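You operate a simulated robot arm through the tools that you are given. There is no shell and no other tool. Be economical: measure what you need, move in short steps, check, and stop when the job is done.

You run a simulated robot arm. Do the job below in one go: nothing can be reset, and whatever is moved stays where it is left.

JOB
Take the yellow case and leave it on the black soap dish.

It is judged by the outcome, as a careful person would: the job done as asked, and still so three seconds after it is handed in. It fails if anything else is knocked over, pushed out of place, dropped, spilled or broken.

ROBOT AND FRAMES
A 6-joint arm with a two-finger parallel gripper, fixed in place. Base frame: the origin is at the foot of the arm, x ahead of it, y to its left, z up; the work surface is at about z = 750. Lengths are in mm, angles in rad, forces in N, time in s.
With the tool pointing down near the work surface it reaches from about 260 to 680 mm from the base axis. Its first joint turns from -1.152 to 1.152 rad. Payload 2.9 kg.
The TCP is the grasp point between the finger pads, 30 mm short of the fingertips. In the tool frame z runs along the fingers and y along their closing line. The gripper opens to 110 mm. The fingers are 20 mm wide and 10 mm thick; the gripper's body (48 by 112 mm) begins 55 mm behind the TCP.
Orientation is that of the tool frame in the base frame, as [roll, pitch, yaw] about the fixed x, y, z axes, in that order (R = Rz(yaw) Ry(pitch) Rx(roll)). With the fingers straight down and closing along the base's y, the tool's x points along the base's -x, its y along +y and its z along -z.

CONTROLS
- The arm moves only by the tool servo_tool. Its argument "commands" is a list that holds one entry, the list of rows, each a list of 7 numbers: the shift along the tool's x, y, z in units of 40 mm (1.0 is 40 mm), then the turn, a rotation vector about the tool's x, y, z in units of 4 degrees (1.0 is 4 degrees), then the opening in per cent of the stroke, from 0 (shut) to 100 (fully open). In form: [[[x, y, z, wx, wy, wz, hand], ...]]. A call has 1 to 12 rows; each row shifts and turns the commanded pose from where the row before left it, along the tool's axes as they then stand. A call with a number of a shift or a turn outside -1 to 1 is refused whole. Each row takes 0.2 s and may step no farther than 50 mm and 0.15 rad from the row before; otherwise, or with a gripper value out of range, the whole call is refused. Where a pose cannot be reached the arm comes as near as it can. A force on the tool above 40 N (or 10 N above the force at the start of the call, whichever is more), or a blocked arm, ends the call early, and 0.2 s more pass. Each finger travels about 108 mm/s and halts on what it meets, pressing with about 39 N; the grip force reading is that of the motor and also rises with nothing between the fingers. The clock runs only during rows and for 0.2 s after the last one: add rows that do not move to give the fingers time. It gives the time, the measured TCP pose, the force on the tool (base axes), the opening and the grip force at its end, in the units of the frame above (readings bear some noise), and new pictures: "views" is both (left out), scene, wrist or none.
- Cameras (640 x 400 px; columns grow to the right, rows downward): "scene" is fixed at [65.2, 424.9, 1383.7]; the picture's right is [-0.87, -0.50, 0.00], its down [-0.29, 0.50, -0.82] and it looks along [0.41, -0.71, -0.57] (base axes); focal length 313 px, centre (320, 200). "wrist" rides on the gripper at [72, 17, -103] in the tool frame; the picture's right is [-0.23, 0.97, 0.00], its down [-0.76, -0.18, -0.62] and it looks along [-0.61, -0.14, 0.78] (tool axes); focal length 222 px, centre (320, 200). There is no depth. A picture from a camera that has moved, and an enlarged one, comes with that camera's place and axes in the base frame and with its lens.
- inspect(camera, box): a new picture of the part [left, top, right, bottom] of that camera's present view, enlarged. The clock stands still meanwhile.
- sign_off(): hands the job in; it is judged then, once.

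Go step by step. Nothing tells you positions but the pictures and the camera data: compare them with the known pose of the tool, close in by small moves and look again before you grip or let go. The budget is 90 turns and 170 pictures, counting those below and the enlarged ones. Unless the task says otherwise, let go and move clear before handing in, and close with one line.

The tools are called after "Request:" as name(argument=value, ...) on one line, values as JSON. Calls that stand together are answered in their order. servo_tool: Moves the arm, as the interface text tells. Its arguments: {"type":"object","properties":{"commands":{"type":"array","items":{"type":"array","items":{"type":"array","items":{"type":"number"}}}},"views":{"type":"string","enum":["both","scene","wrist","none"]}},"required":["commands"]} The other tools are called the same way: inspect (camera, box) takes an enlarged picture of a part of a camera's view; sign_off () hands the job in.

At the start:

```text
clock: 0.0
ee_pos: [495.4, -80.2, 1045.4]
tcp_rot: [3.141, -0.001, 3.141]
ft_force: [0.2, 0.1, 0.1]
grip_width: 109.9
finger_force: 0.1
```

scene: 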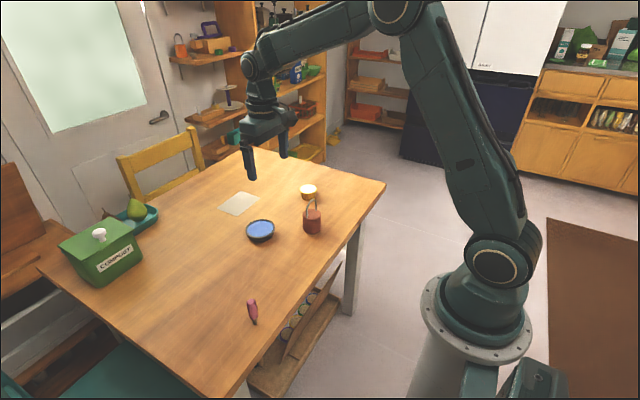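
wrist: 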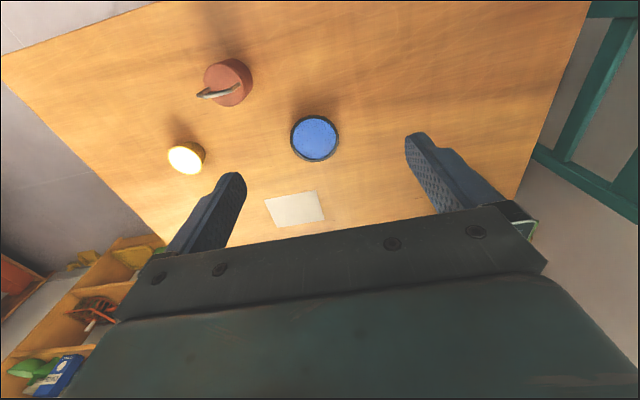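

I see a small yellow round object, a red basket-like object, a dark dish with a blue inside, and a pale sheet. I'll enlarge these to identify them.

Request:
inspect(camera="scene", box=[210, 160, 370, 260])

Request:
inspect(camera="wrist", box=[140, 40, 380, 240])

Request:
inspect(camera="scene", box=[40, 180, 280, 340])

```text
4.00 times, centred on (290, 210) of scene
camera zoom: at [65.2, 424.9, 1383.7], right [-0.87, -0.5, 0.0], down [-0.29, 0.5, -0.82], along [0.41, -0.71, -0.57], focal length 1253 px, centre (440, 160)
```

zoom: 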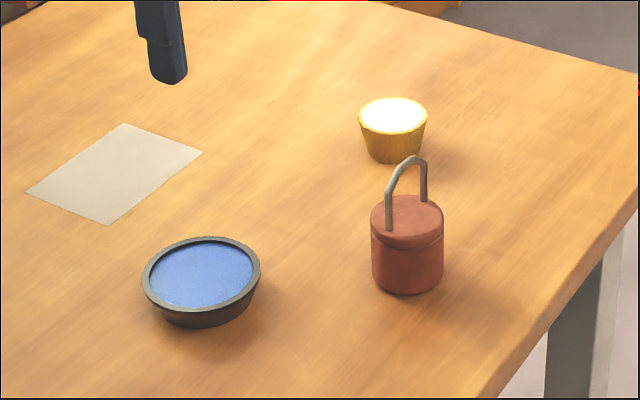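

```text
2.00 times, centred on (260, 140) of wrist
camera zoom: at [424.9, -63.4, 1149.5], right [0.23, 0.97, 0.0], down [0.76, -0.18, 0.62], along [0.61, -0.14, -0.78], focal length 444 px, centre (440, 320)
```

zoom: 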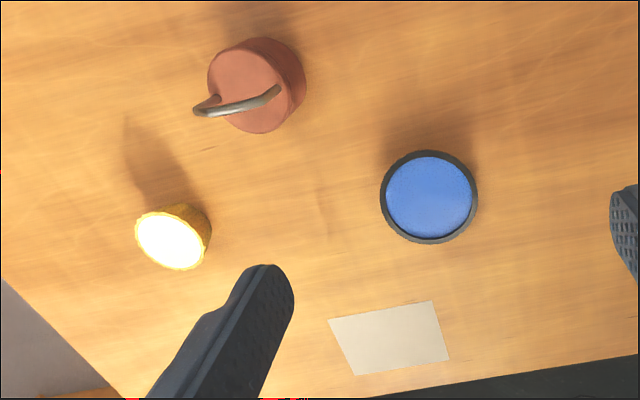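

```text
2.50 times, centred on (160, 260) of scene
camera zoom: at [65.2, 424.9, 1383.7], right [-0.87, -0.5, 0.0], down [-0.29, 0.5, -0.82], along [0.41, -0.71, -0.57], focal length 783 px, centre (720, 50)
```

zoom: 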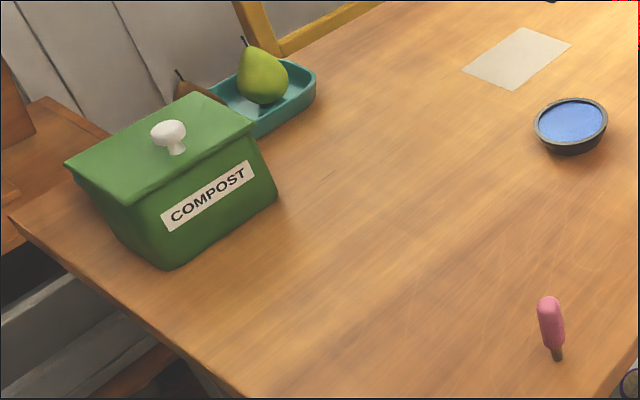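

The yellow case (a small tapered cup, about 60 mm across) stands near (563, -350). The black dish with the blue inside is near (573, -98), and the red canister near (466, -205). I'll move above the yellow case at a safe height and look again.

Request:
servo_tool(commands=[[[-0.1, -0.8, 0.25, 0, 0, 0, 100], [-0.1, -0.8, 0.25, 0, 0, 0, 100], [-0.1, -0.8, 0.25, 0, 0, 0, 100], [-0.1, -0.8, 0.25, 0, 0, 0, 100], [-0.1, -0.8, 0.25, 0, 0, 0, 100], [-0.2, -0.8, 0.25, 0, 0, 0, 100], [-0.2, -0.8, 0.25, 0, 0, 0, 100], [-0.2, -0.8, 0.25, 0, 0, 0, 100], [0, 0, 0, 0, 0, 0, 100]]])

```text
clock: 2.0
ee_pos: [539.5, -335.3, 965.0]
tcp_rot: [3.142, 0.001, 3.141]
ft_force: [0.0, -0.1, 0.5]
grip_width: 109.7
finger_force: 0.0
camera wrist: at [469.4, -318.7, 1068.5], right [0.23, 0.97, 0.0], down [0.76, -0.18, 0.62], along [0.61, -0.14, -0.78], focal length 222 px, centre (320, 200)
```

scene: 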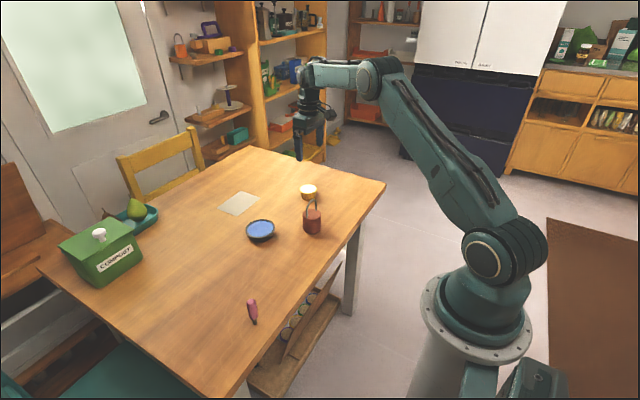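
wrist: 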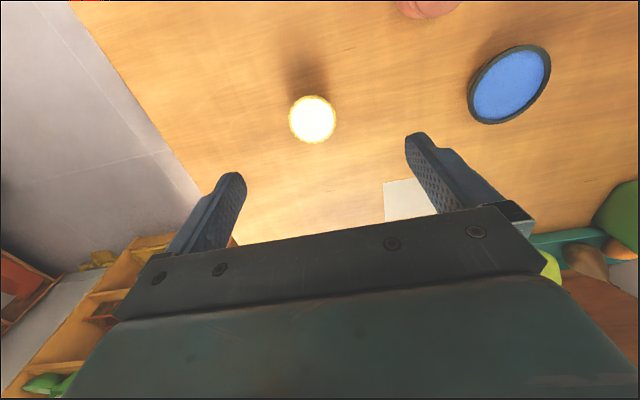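

The yellow case is confirmed near (560, -348), with its rim at about z 793. I'll line up over it and lower until the tips sit just above the rim.

Request:
servo_tool(commands=[[[-0.25, -0.16, 0.4, 0, 0, 0, 100], [-0.26, -0.16, 0.5, 0, 0, 0, 100], [0, 0, 0.7, 0, 0, 0, 100], [0, 0, 0.7, 0, 0, 0, 100], [0, 0, 0.5, 0, 0, 0, 100], [0, 0, 0, 0, 0, 0, 100]]])

Request:
inspect(camera="scene", box=[260, 140, 356, 200])

```text
clock: 3.4
ee_pos: [557.6, -349.3, 854.8]
tcp_rot: [-3.14, -0.001, -3.141]
ft_force: [-0.1, 0.1, -0.4]
grip_width: 110.0
finger_force: 0.0
camera wrist: at [488.0, -332.3, 956.6], right [0.23, 0.97, 0.0], down [0.76, -0.18, 0.62], along [0.61, -0.14, -0.78], focal length 222 px, centre (320, 200)
```

scene: 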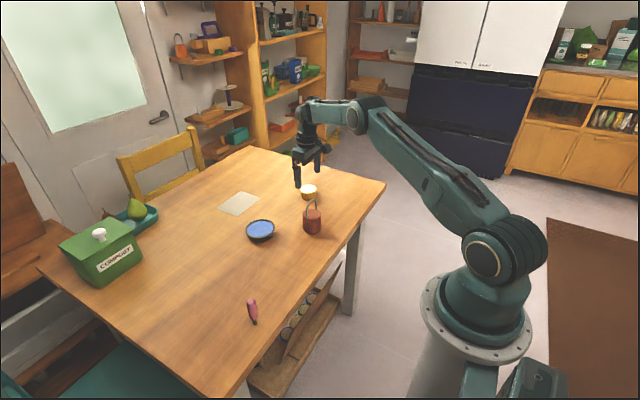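
wrist: 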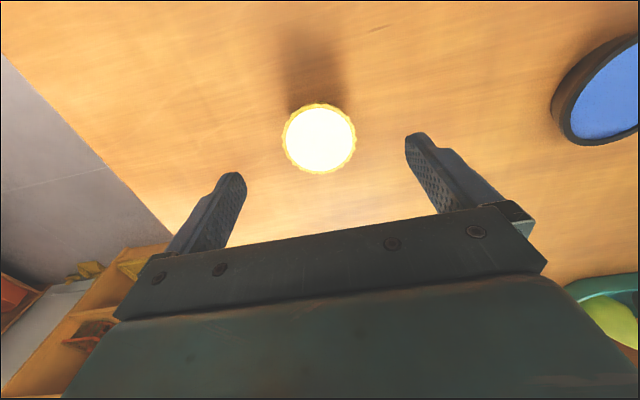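

```text
6.67 times, centred on (308, 170) of scene
camera zoom: at [65.2, 424.9, 1383.7], right [-0.87, -0.5, 0.0], down [-0.29, 0.5, -0.82], along [0.41, -0.71, -0.57], focal length 2089 px, centre (400, 400)
```

zoom: 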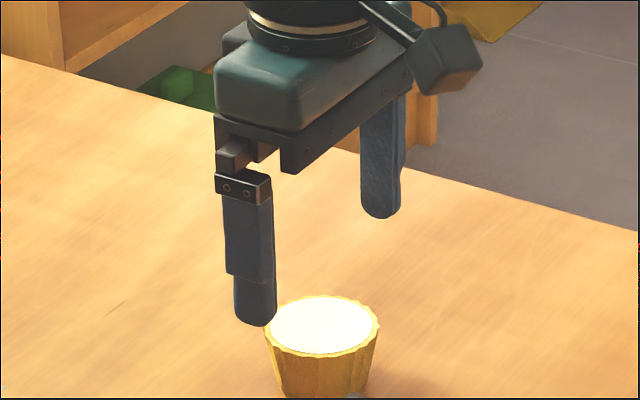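

The alignment over the cup looks good. I'll lower so the tips pass about 15–20 mm below the rim, then check.

Request:
servo_tool(commands=[[[-0.03, 0, 0.5, 0, 0, 0, 100], [0, 0, 0.5, 0, 0, 0, 100], [0, 0, 0.32, 0, 0, 0, 100], [0, 0, 0, 0, 0, 0, 100]]], views="wrist")

Request:
inspect(camera="scene", box=[260, 160, 356, 220])

```text
clock: 4.4
ee_pos: [560.1, -346.7, 800.5]
tcp_rot: [3.141, 0.002, -3.141]
ft_force: [-0.2, -0.9, -0.2]
grip_width: 110.1
finger_force: 0.0
camera wrist: at [490.3, -330.6, 904.1], right [0.23, 0.97, 0.0], down [0.76, -0.18, 0.62], along [0.61, -0.14, -0.78], focal length 222 px, centre (320, 200)
```

wrist: 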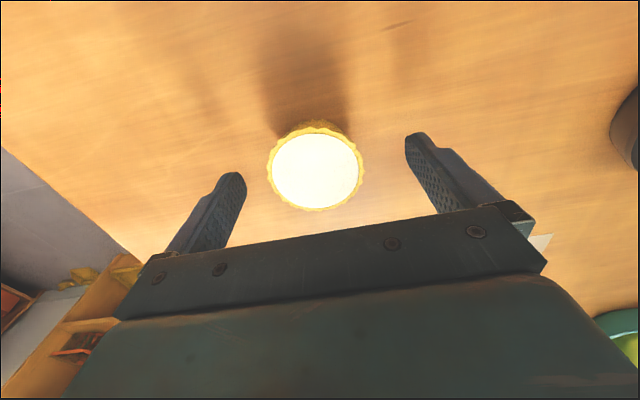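

```text
6.67 times, centred on (308, 190) of scene
camera zoom: at [65.2, 424.9, 1383.7], right [-0.87, -0.5, 0.0], down [-0.29, 0.5, -0.82], along [0.41, -0.71, -0.57], focal length 2089 px, centre (400, 267)
```

zoom: 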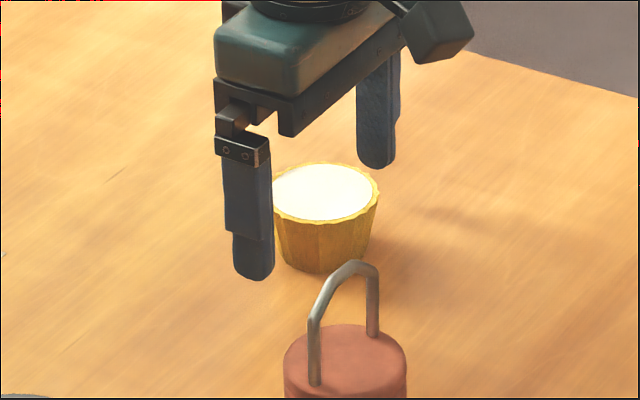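

The fingers straddle the cup just below the rim. I'll make a small centring shift and close to a moderate opening.

Request:
servo_tool(commands=[[[0.05, -0.06, 0, 0, 0, 0, 100], [0, 0, 0, 0, 0, 0, 70], [0, 0, 0, 0, 0, 0, 58], [0, 0, 0, 0, 0, 0, 48], [0, 0, 0, 0, 0, 0, 48], [0, 0, 0, 0, 0, 0, 48]]], views="wrist")

Request:
inspect(camera="scene", box=[260, 160, 356, 220])

```text
clock: 5.8
ee_pos: [559.3, -350.5, 801.7]
tcp_rot: [3.14, 0.001, 3.141]
ft_force: [-0.4, 0.5, 1.0]
grip_width: 56.8
finger_force: 38.8
camera wrist: at [488.8, -333.7, 904.5], right [0.23, 0.97, 0.0], down [0.76, -0.18, 0.62], along [0.61, -0.14, -0.78], focal length 222 px, centre (320, 200)
```

wrist: 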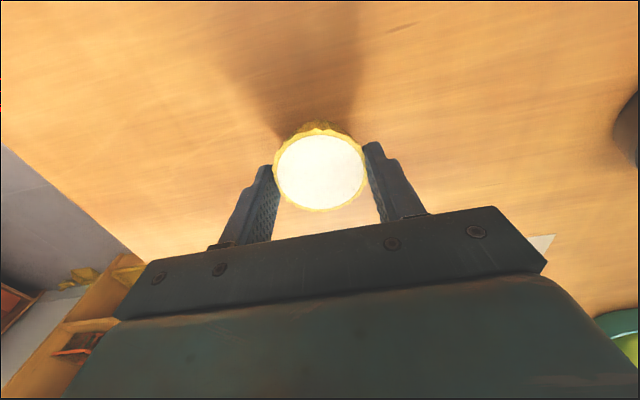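

```text
6.67 times, centred on (308, 190) of scene
camera zoom: at [65.2, 424.9, 1383.7], right [-0.87, -0.5, 0.0], down [-0.29, 0.5, -0.82], along [0.41, -0.71, -0.57], focal length 2089 px, centre (400, 267)
```

zoom: 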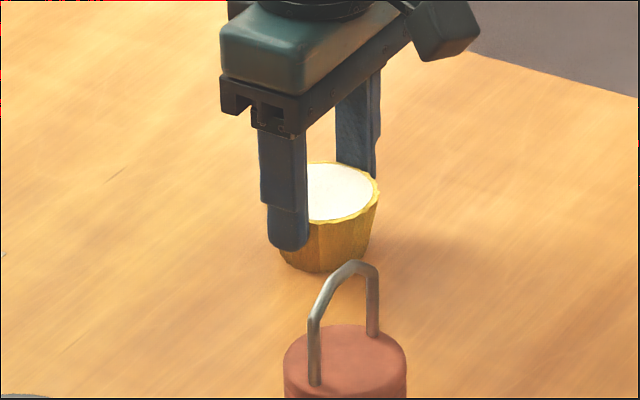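

The fingers hold the cup at 56.8 mm. Next is a gentle test lift, with the cup kept level.

Request:
servo_tool(commands=[[[0, 0, -0.1, 0, 0, 0, 48], [0, 0, -0.2, 0, 0, 0, 48], [0, 0, -0.3, 0, 0, 0, 48], [0, 0, -0.3, 0, 0, 0, 48], [0, 0, -0.1, 0, 0, 0, 48], [0, 0, 0, 0, 0, 0, 48]]], views="wrist")

Request:
inspect(camera="scene", box=[260, 150, 356, 210])

```text
clock: 7.2
ee_pos: [559.4, -351.0, 842.5]
tcp_rot: [-3.14, 0.0, -3.14]
ft_force: [-0.6, 0.1, -0.9]
grip_width: 56.6
finger_force: 39.1
camera wrist: at [489.1, -334.1, 945.4], right [0.23, 0.97, 0.0], down [0.76, -0.18, 0.62], along [0.61, -0.14, -0.78], focal length 222 px, centre (320, 200)
```

wrist: 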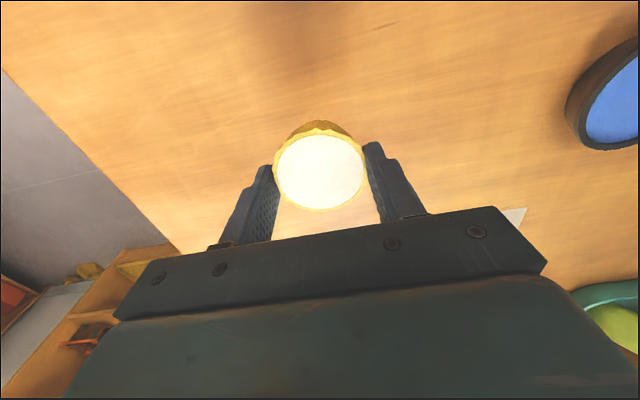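

```text
6.67 times, centred on (308, 180) of scene
camera zoom: at [65.2, 424.9, 1383.7], right [-0.87, -0.5, 0.0], down [-0.29, 0.5, -0.82], along [0.41, -0.71, -0.57], focal length 2089 px, centre (400, 333)
```

zoom: 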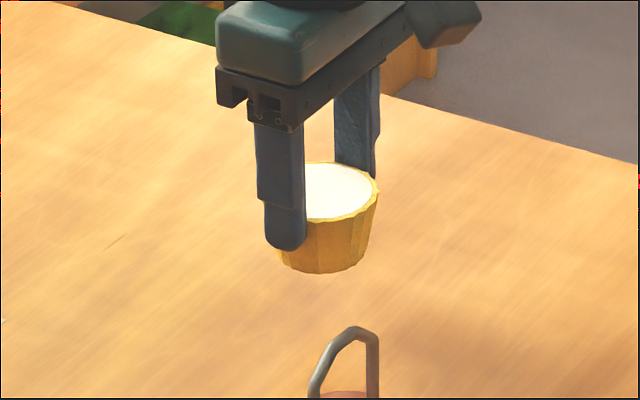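

The cup lifts level and holds firm. I'll raise it a bit more and carry it smoothly towards the dish.

Request:
servo_tool(commands=[[[0, 0, -0.3, 0, 0, 0, 48], [0, 0.2, -0.5, 0, 0, 0, 48], [0, 0.4, -0.3, 0, 0, 0, 48], [-0.05, 0.7, 0, 0, 0, 0, 48], [-0.05, 0.8, 0, 0, 0, 0, 48], [-0.05, 0.8, 0, 0, 0, 0, 48], [-0.05, 0.8, 0, 0, 0, 0, 48], [-0.05, 0.8, 0, 0, 0, 0, 48], [-0.05, 0.7, 0, 0, 0, 0, 48], [-0.05, 0.4, 0, 0, 0, 0, 48], [0, 0.2, 0, 0, 0, 0, 48], [0, 0, 0, 0, 0, 0, 48]]])

Request:
inspect(camera="scene", box=[212, 180, 308, 240])

```text
clock: 9.8
ee_pos: [572.9, -119.5, 886.8]
tcp_rot: [-3.14, 0.0, 3.141]
ft_force: [0.7, 0.8, -1.1]
grip_width: 57.0
finger_force: 39.4
camera wrist: at [502.3, -102.8, 989.4], right [0.23, 0.97, 0.0], down [0.76, -0.18, 0.62], along [0.61, -0.14, -0.78], focal length 222 px, centre (320, 200)
```

scene: 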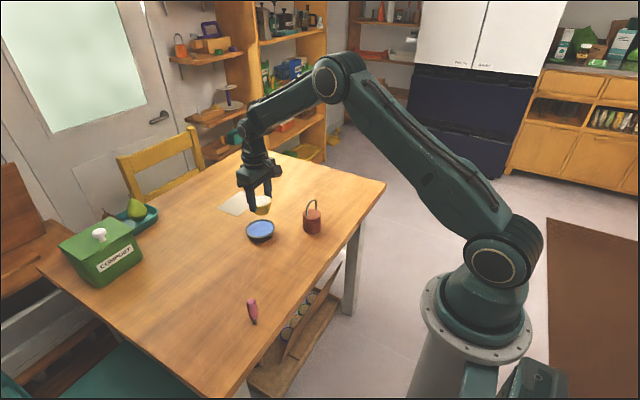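
wrist: 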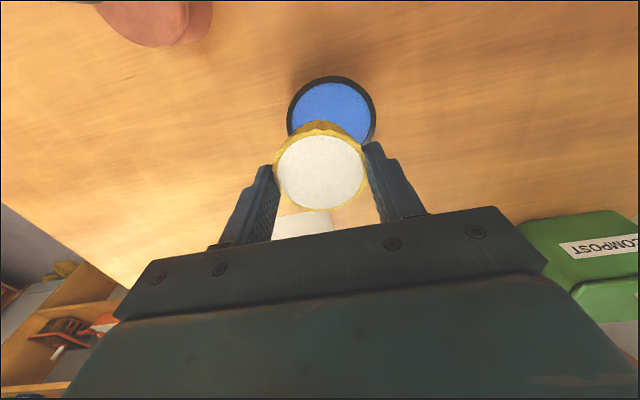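

```text
6.67 times, centred on (260, 210) of scene
camera zoom: at [65.2, 424.9, 1383.7], right [-0.87, -0.5, 0.0], down [-0.29, 0.5, -0.82], along [0.41, -0.71, -0.57], focal length 2089 px, centre (720, 133)
```

zoom: 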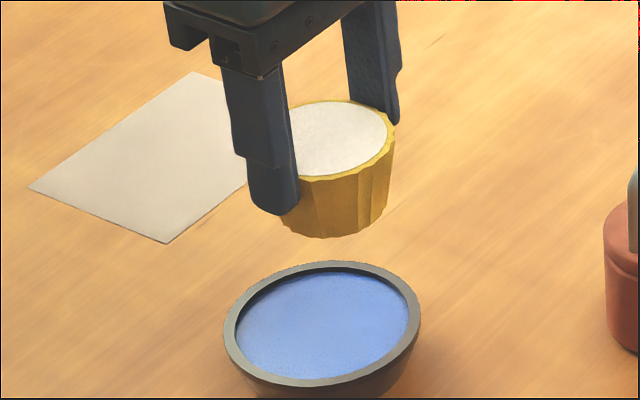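

The dish centre comes out at about (575, -107), with its rim near z 780. I'll centre over it, lower partway and check.

Request:
servo_tool(commands=[[[-0.03, 0.15, 0.1, 0, 0, 0, 48], [-0.02, 0.14, 0.3, 0, 0, 0, 48], [0, 0, 0.4, 0, 0, 0, 48], [0, 0, 0.2, 0, 0, 0, 48], [0, 0, 0, 0, 0, 0, 48]]], views="wrist")

Request:
inspect(camera="scene", box=[212, 190, 308, 250])

```text
clock: 11.0
ee_pos: [575.3, -107.2, 846.2]
tcp_rot: [-3.141, 0.002, 3.14]
ft_force: [-0.8, 1.0, -0.1]
grip_width: 56.6
finger_force: 38.0
camera wrist: at [504.6, -90.8, 949.3], right [0.23, 0.97, 0.0], down [0.76, -0.18, 0.62], along [0.61, -0.14, -0.78], focal length 222 px, centre (320, 200)
```

wrist: 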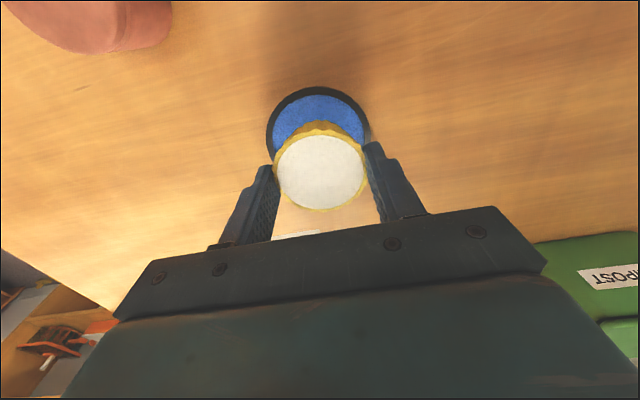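

```text
6.67 times, centred on (260, 220) of scene
camera zoom: at [65.2, 424.9, 1383.7], right [-0.87, -0.5, 0.0], down [-0.29, 0.5, -0.82], along [0.41, -0.71, -0.57], focal length 2089 px, centre (720, 67)
```

zoom: 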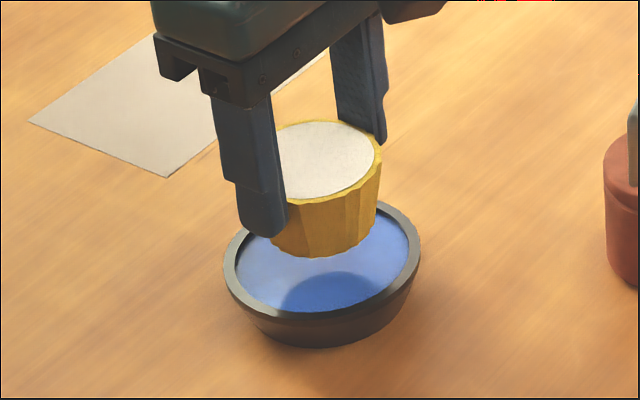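

The cup is centred over the dish. I'll lower slowly until it is just above contact.

Request:
servo_tool(commands=[[[-0.05, 0, 0.15, 0, 0, 0, 48], [0, 0, 0.15, 0, 0, 0, 48], [0, 0, 0.1, 0, 0, 0, 48], [0, 0, 0, 0, 0, 0, 48]]], views="none")

Request:
inspect(camera="scene", box=[220, 200, 300, 250])

```text
clock: 12.0
ee_pos: [575.6, -106.3, 830.3]
tcp_rot: [-3.141, -0.001, -3.141]
ft_force: [-0.6, 0.6, -0.8]
grip_width: 56.8
finger_force: 39.8
```

```text
8.00 times, centred on (260, 225) of scene
camera zoom: at [65.2, 424.9, 1383.7], right [-0.87, -0.5, 0.0], down [-0.29, 0.5, -0.82], along [0.41, -0.71, -0.57], focal length 2507 px, centre (800, 0)
```

zoom: 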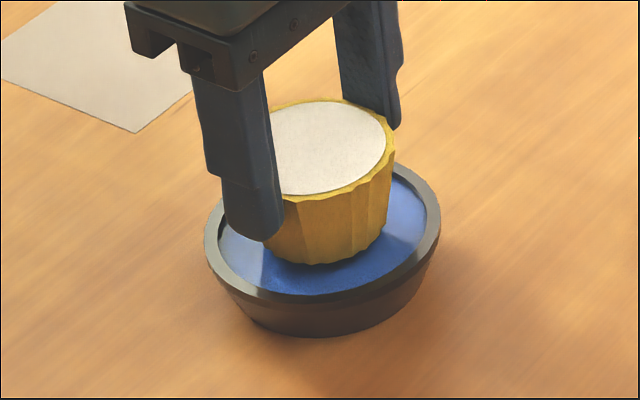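

The cup is a few millimetres above the blue surface, so I'll creep down and watch the force.

Request:
servo_tool(commands=[[[0, 0, 0.05, 0, 0, 0, 48], [0, 0, 0.05, 0, 0, 0, 48], [0, 0, 0, 0, 0, 0, 48]]], views="none")

Request:
inspect(camera="scene", box=[220, 200, 300, 250])

```text
clock: 12.8
ee_pos: [576.8, -108.1, 825.5]
tcp_rot: [-3.142, 0.001, -3.141]
ft_force: [-1.5, 0.0, -1.1]
grip_width: 57.0
finger_force: 38.5
```

```text
8.00 times, centred on (260, 225) of scene
camera zoom: at [65.2, 424.9, 1383.7], right [-0.87, -0.5, 0.0], down [-0.29, 0.5, -0.82], along [0.41, -0.71, -0.57], focal length 2507 px, centre (800, 0)
```

zoom: 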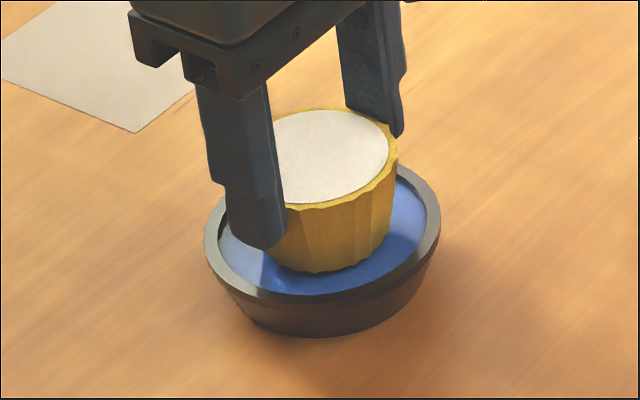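

No contact yet, so I'll keep creeping down.

Request:
servo_tool(commands=[[[0, 0, 0.05, 0, 0, 0, 48], [0, 0, 0.05, 0, 0, 0, 48], [0, 0, 0, 0, 0, 0, 48]]], views="none")

Request:
inspect(camera="scene", box=[220, 200, 300, 250])

```text
clock: 13.6
ee_pos: [575.8, -108.3, 821.7]
tcp_rot: [3.141, 0.002, -3.141]
ft_force: [-3.0, 1.1, 8.1]
grip_width: 56.7
finger_force: 39.0
```

```text
8.00 times, centred on (260, 225) of scene
camera zoom: at [65.0, 425.0, 1383.7], right [-0.87, -0.5, 0.0], down [-0.29, 0.5, -0.82], along [0.41, -0.71, -0.57], focal length 2507 px, centre (800, 0)
```

zoom: 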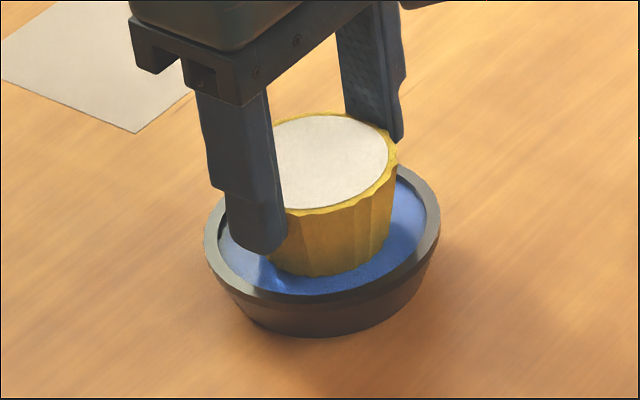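

The force rose to 8 N, so the cup rests on the dish. The tips are clear of the dish rim, so I'll open gently.

Request:
servo_tool(commands=[[[0, 0, 0, 0, 0, 0, 53], [0, 0, 0, 0, 0, 0, 56], [0, 0, 0, 0, 0, 0, 62], [0, 0, 0, 0, 0, 0, 72], [0, 0, 0, 0, 0, 0, 72]]], views="wrist")

Request:
inspect(camera="scene", box=[220, 200, 300, 250])

```text
clock: 14.8
ee_pos: [576.7, -108.0, 822.7]
tcp_rot: [-3.141, 0.0, -3.141]
ft_force: [0.0, -0.2, 0.0]
grip_width: 79.3
finger_force: 0.0
camera wrist: at [506.2, -91.3, 924.6], right [0.23, 0.97, 0.0], down [0.76, -0.18, 0.62], along [0.61, -0.14, -0.78], focal length 222 px, centre (320, 200)
```

wrist: 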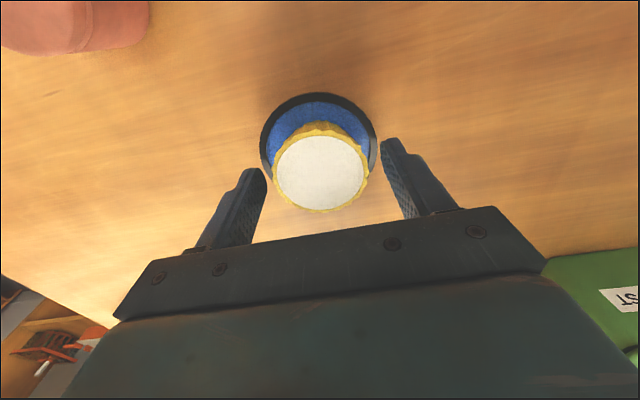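

```text
8.00 times, centred on (260, 225) of scene
camera zoom: at [65.2, 424.9, 1383.7], right [-0.87, -0.5, 0.0], down [-0.29, 0.5, -0.82], along [0.41, -0.71, -0.57], focal length 2507 px, centre (800, 0)
```

zoom: 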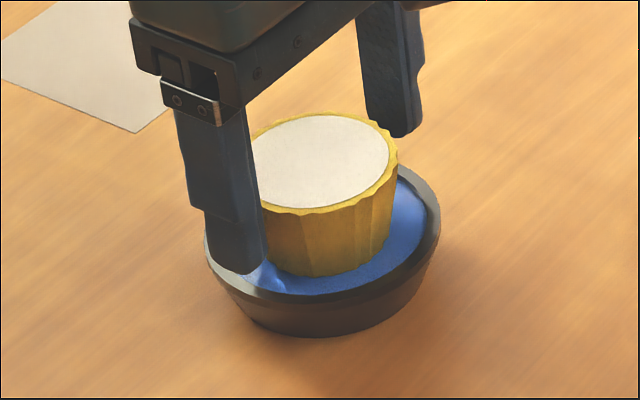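

The cup stands level on the dish after release. I'll rise straight up and check it one last time.

Request:
servo_tool(commands=[[[0, 0, -0.2, 0, 0, 0, 85], [0, 0, -0.5, 0, 0, 0, 85], [0, 0, -0.8, 0, 0, 0, 85], [0, 0, -0.8, 0, 0, 0, 85], [0, 0, -0.8, 0, 0, 0, 85], [0, 0, -0.5, 0, 0, 0, 85], [0, 0, 0, 0, 0, 0, 85], [0, 0, 0, 0, 0, 0, 85]]], views="scene")

Request:
inspect(camera="scene", box=[220, 195, 332, 265])

```text
clock: 16.6
ee_pos: [577.0, -106.4, 965.6]
tcp_rot: [3.141, 0.0, -3.141]
ft_force: [-0.3, 0.0, -0.2]
grip_width: 93.5
finger_force: 0.1
```

scene: 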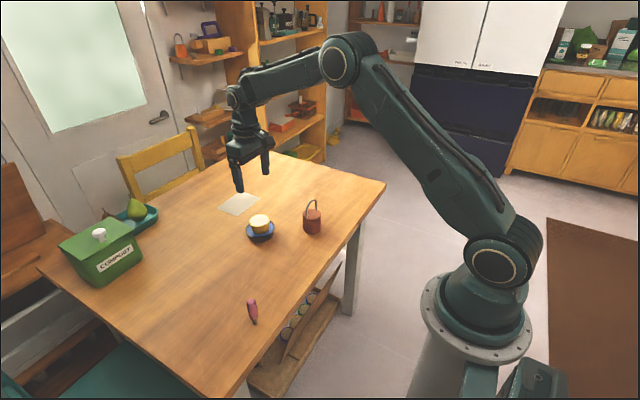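

```text
5.71 times, centred on (276, 230) of scene
camera zoom: at [65.2, 424.9, 1383.7], right [-0.87, -0.5, 0.0], down [-0.29, 0.5, -0.82], along [0.41, -0.71, -0.57], focal length 1790 px, centre (571, 29)
```

zoom: 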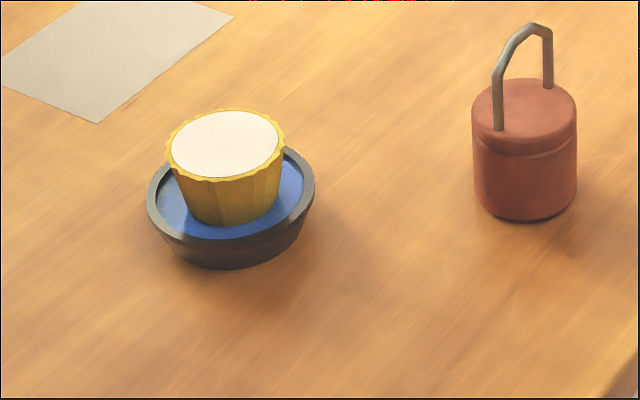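

The yellow case stands upright in the black dish, the gripper is clear, and nothing else has moved. I'm handing in.

Request:
sign_off()

```text
The job is handed in.
```

The yellow case is on the black soap dish, upright and released; nothing else on the table was moved.
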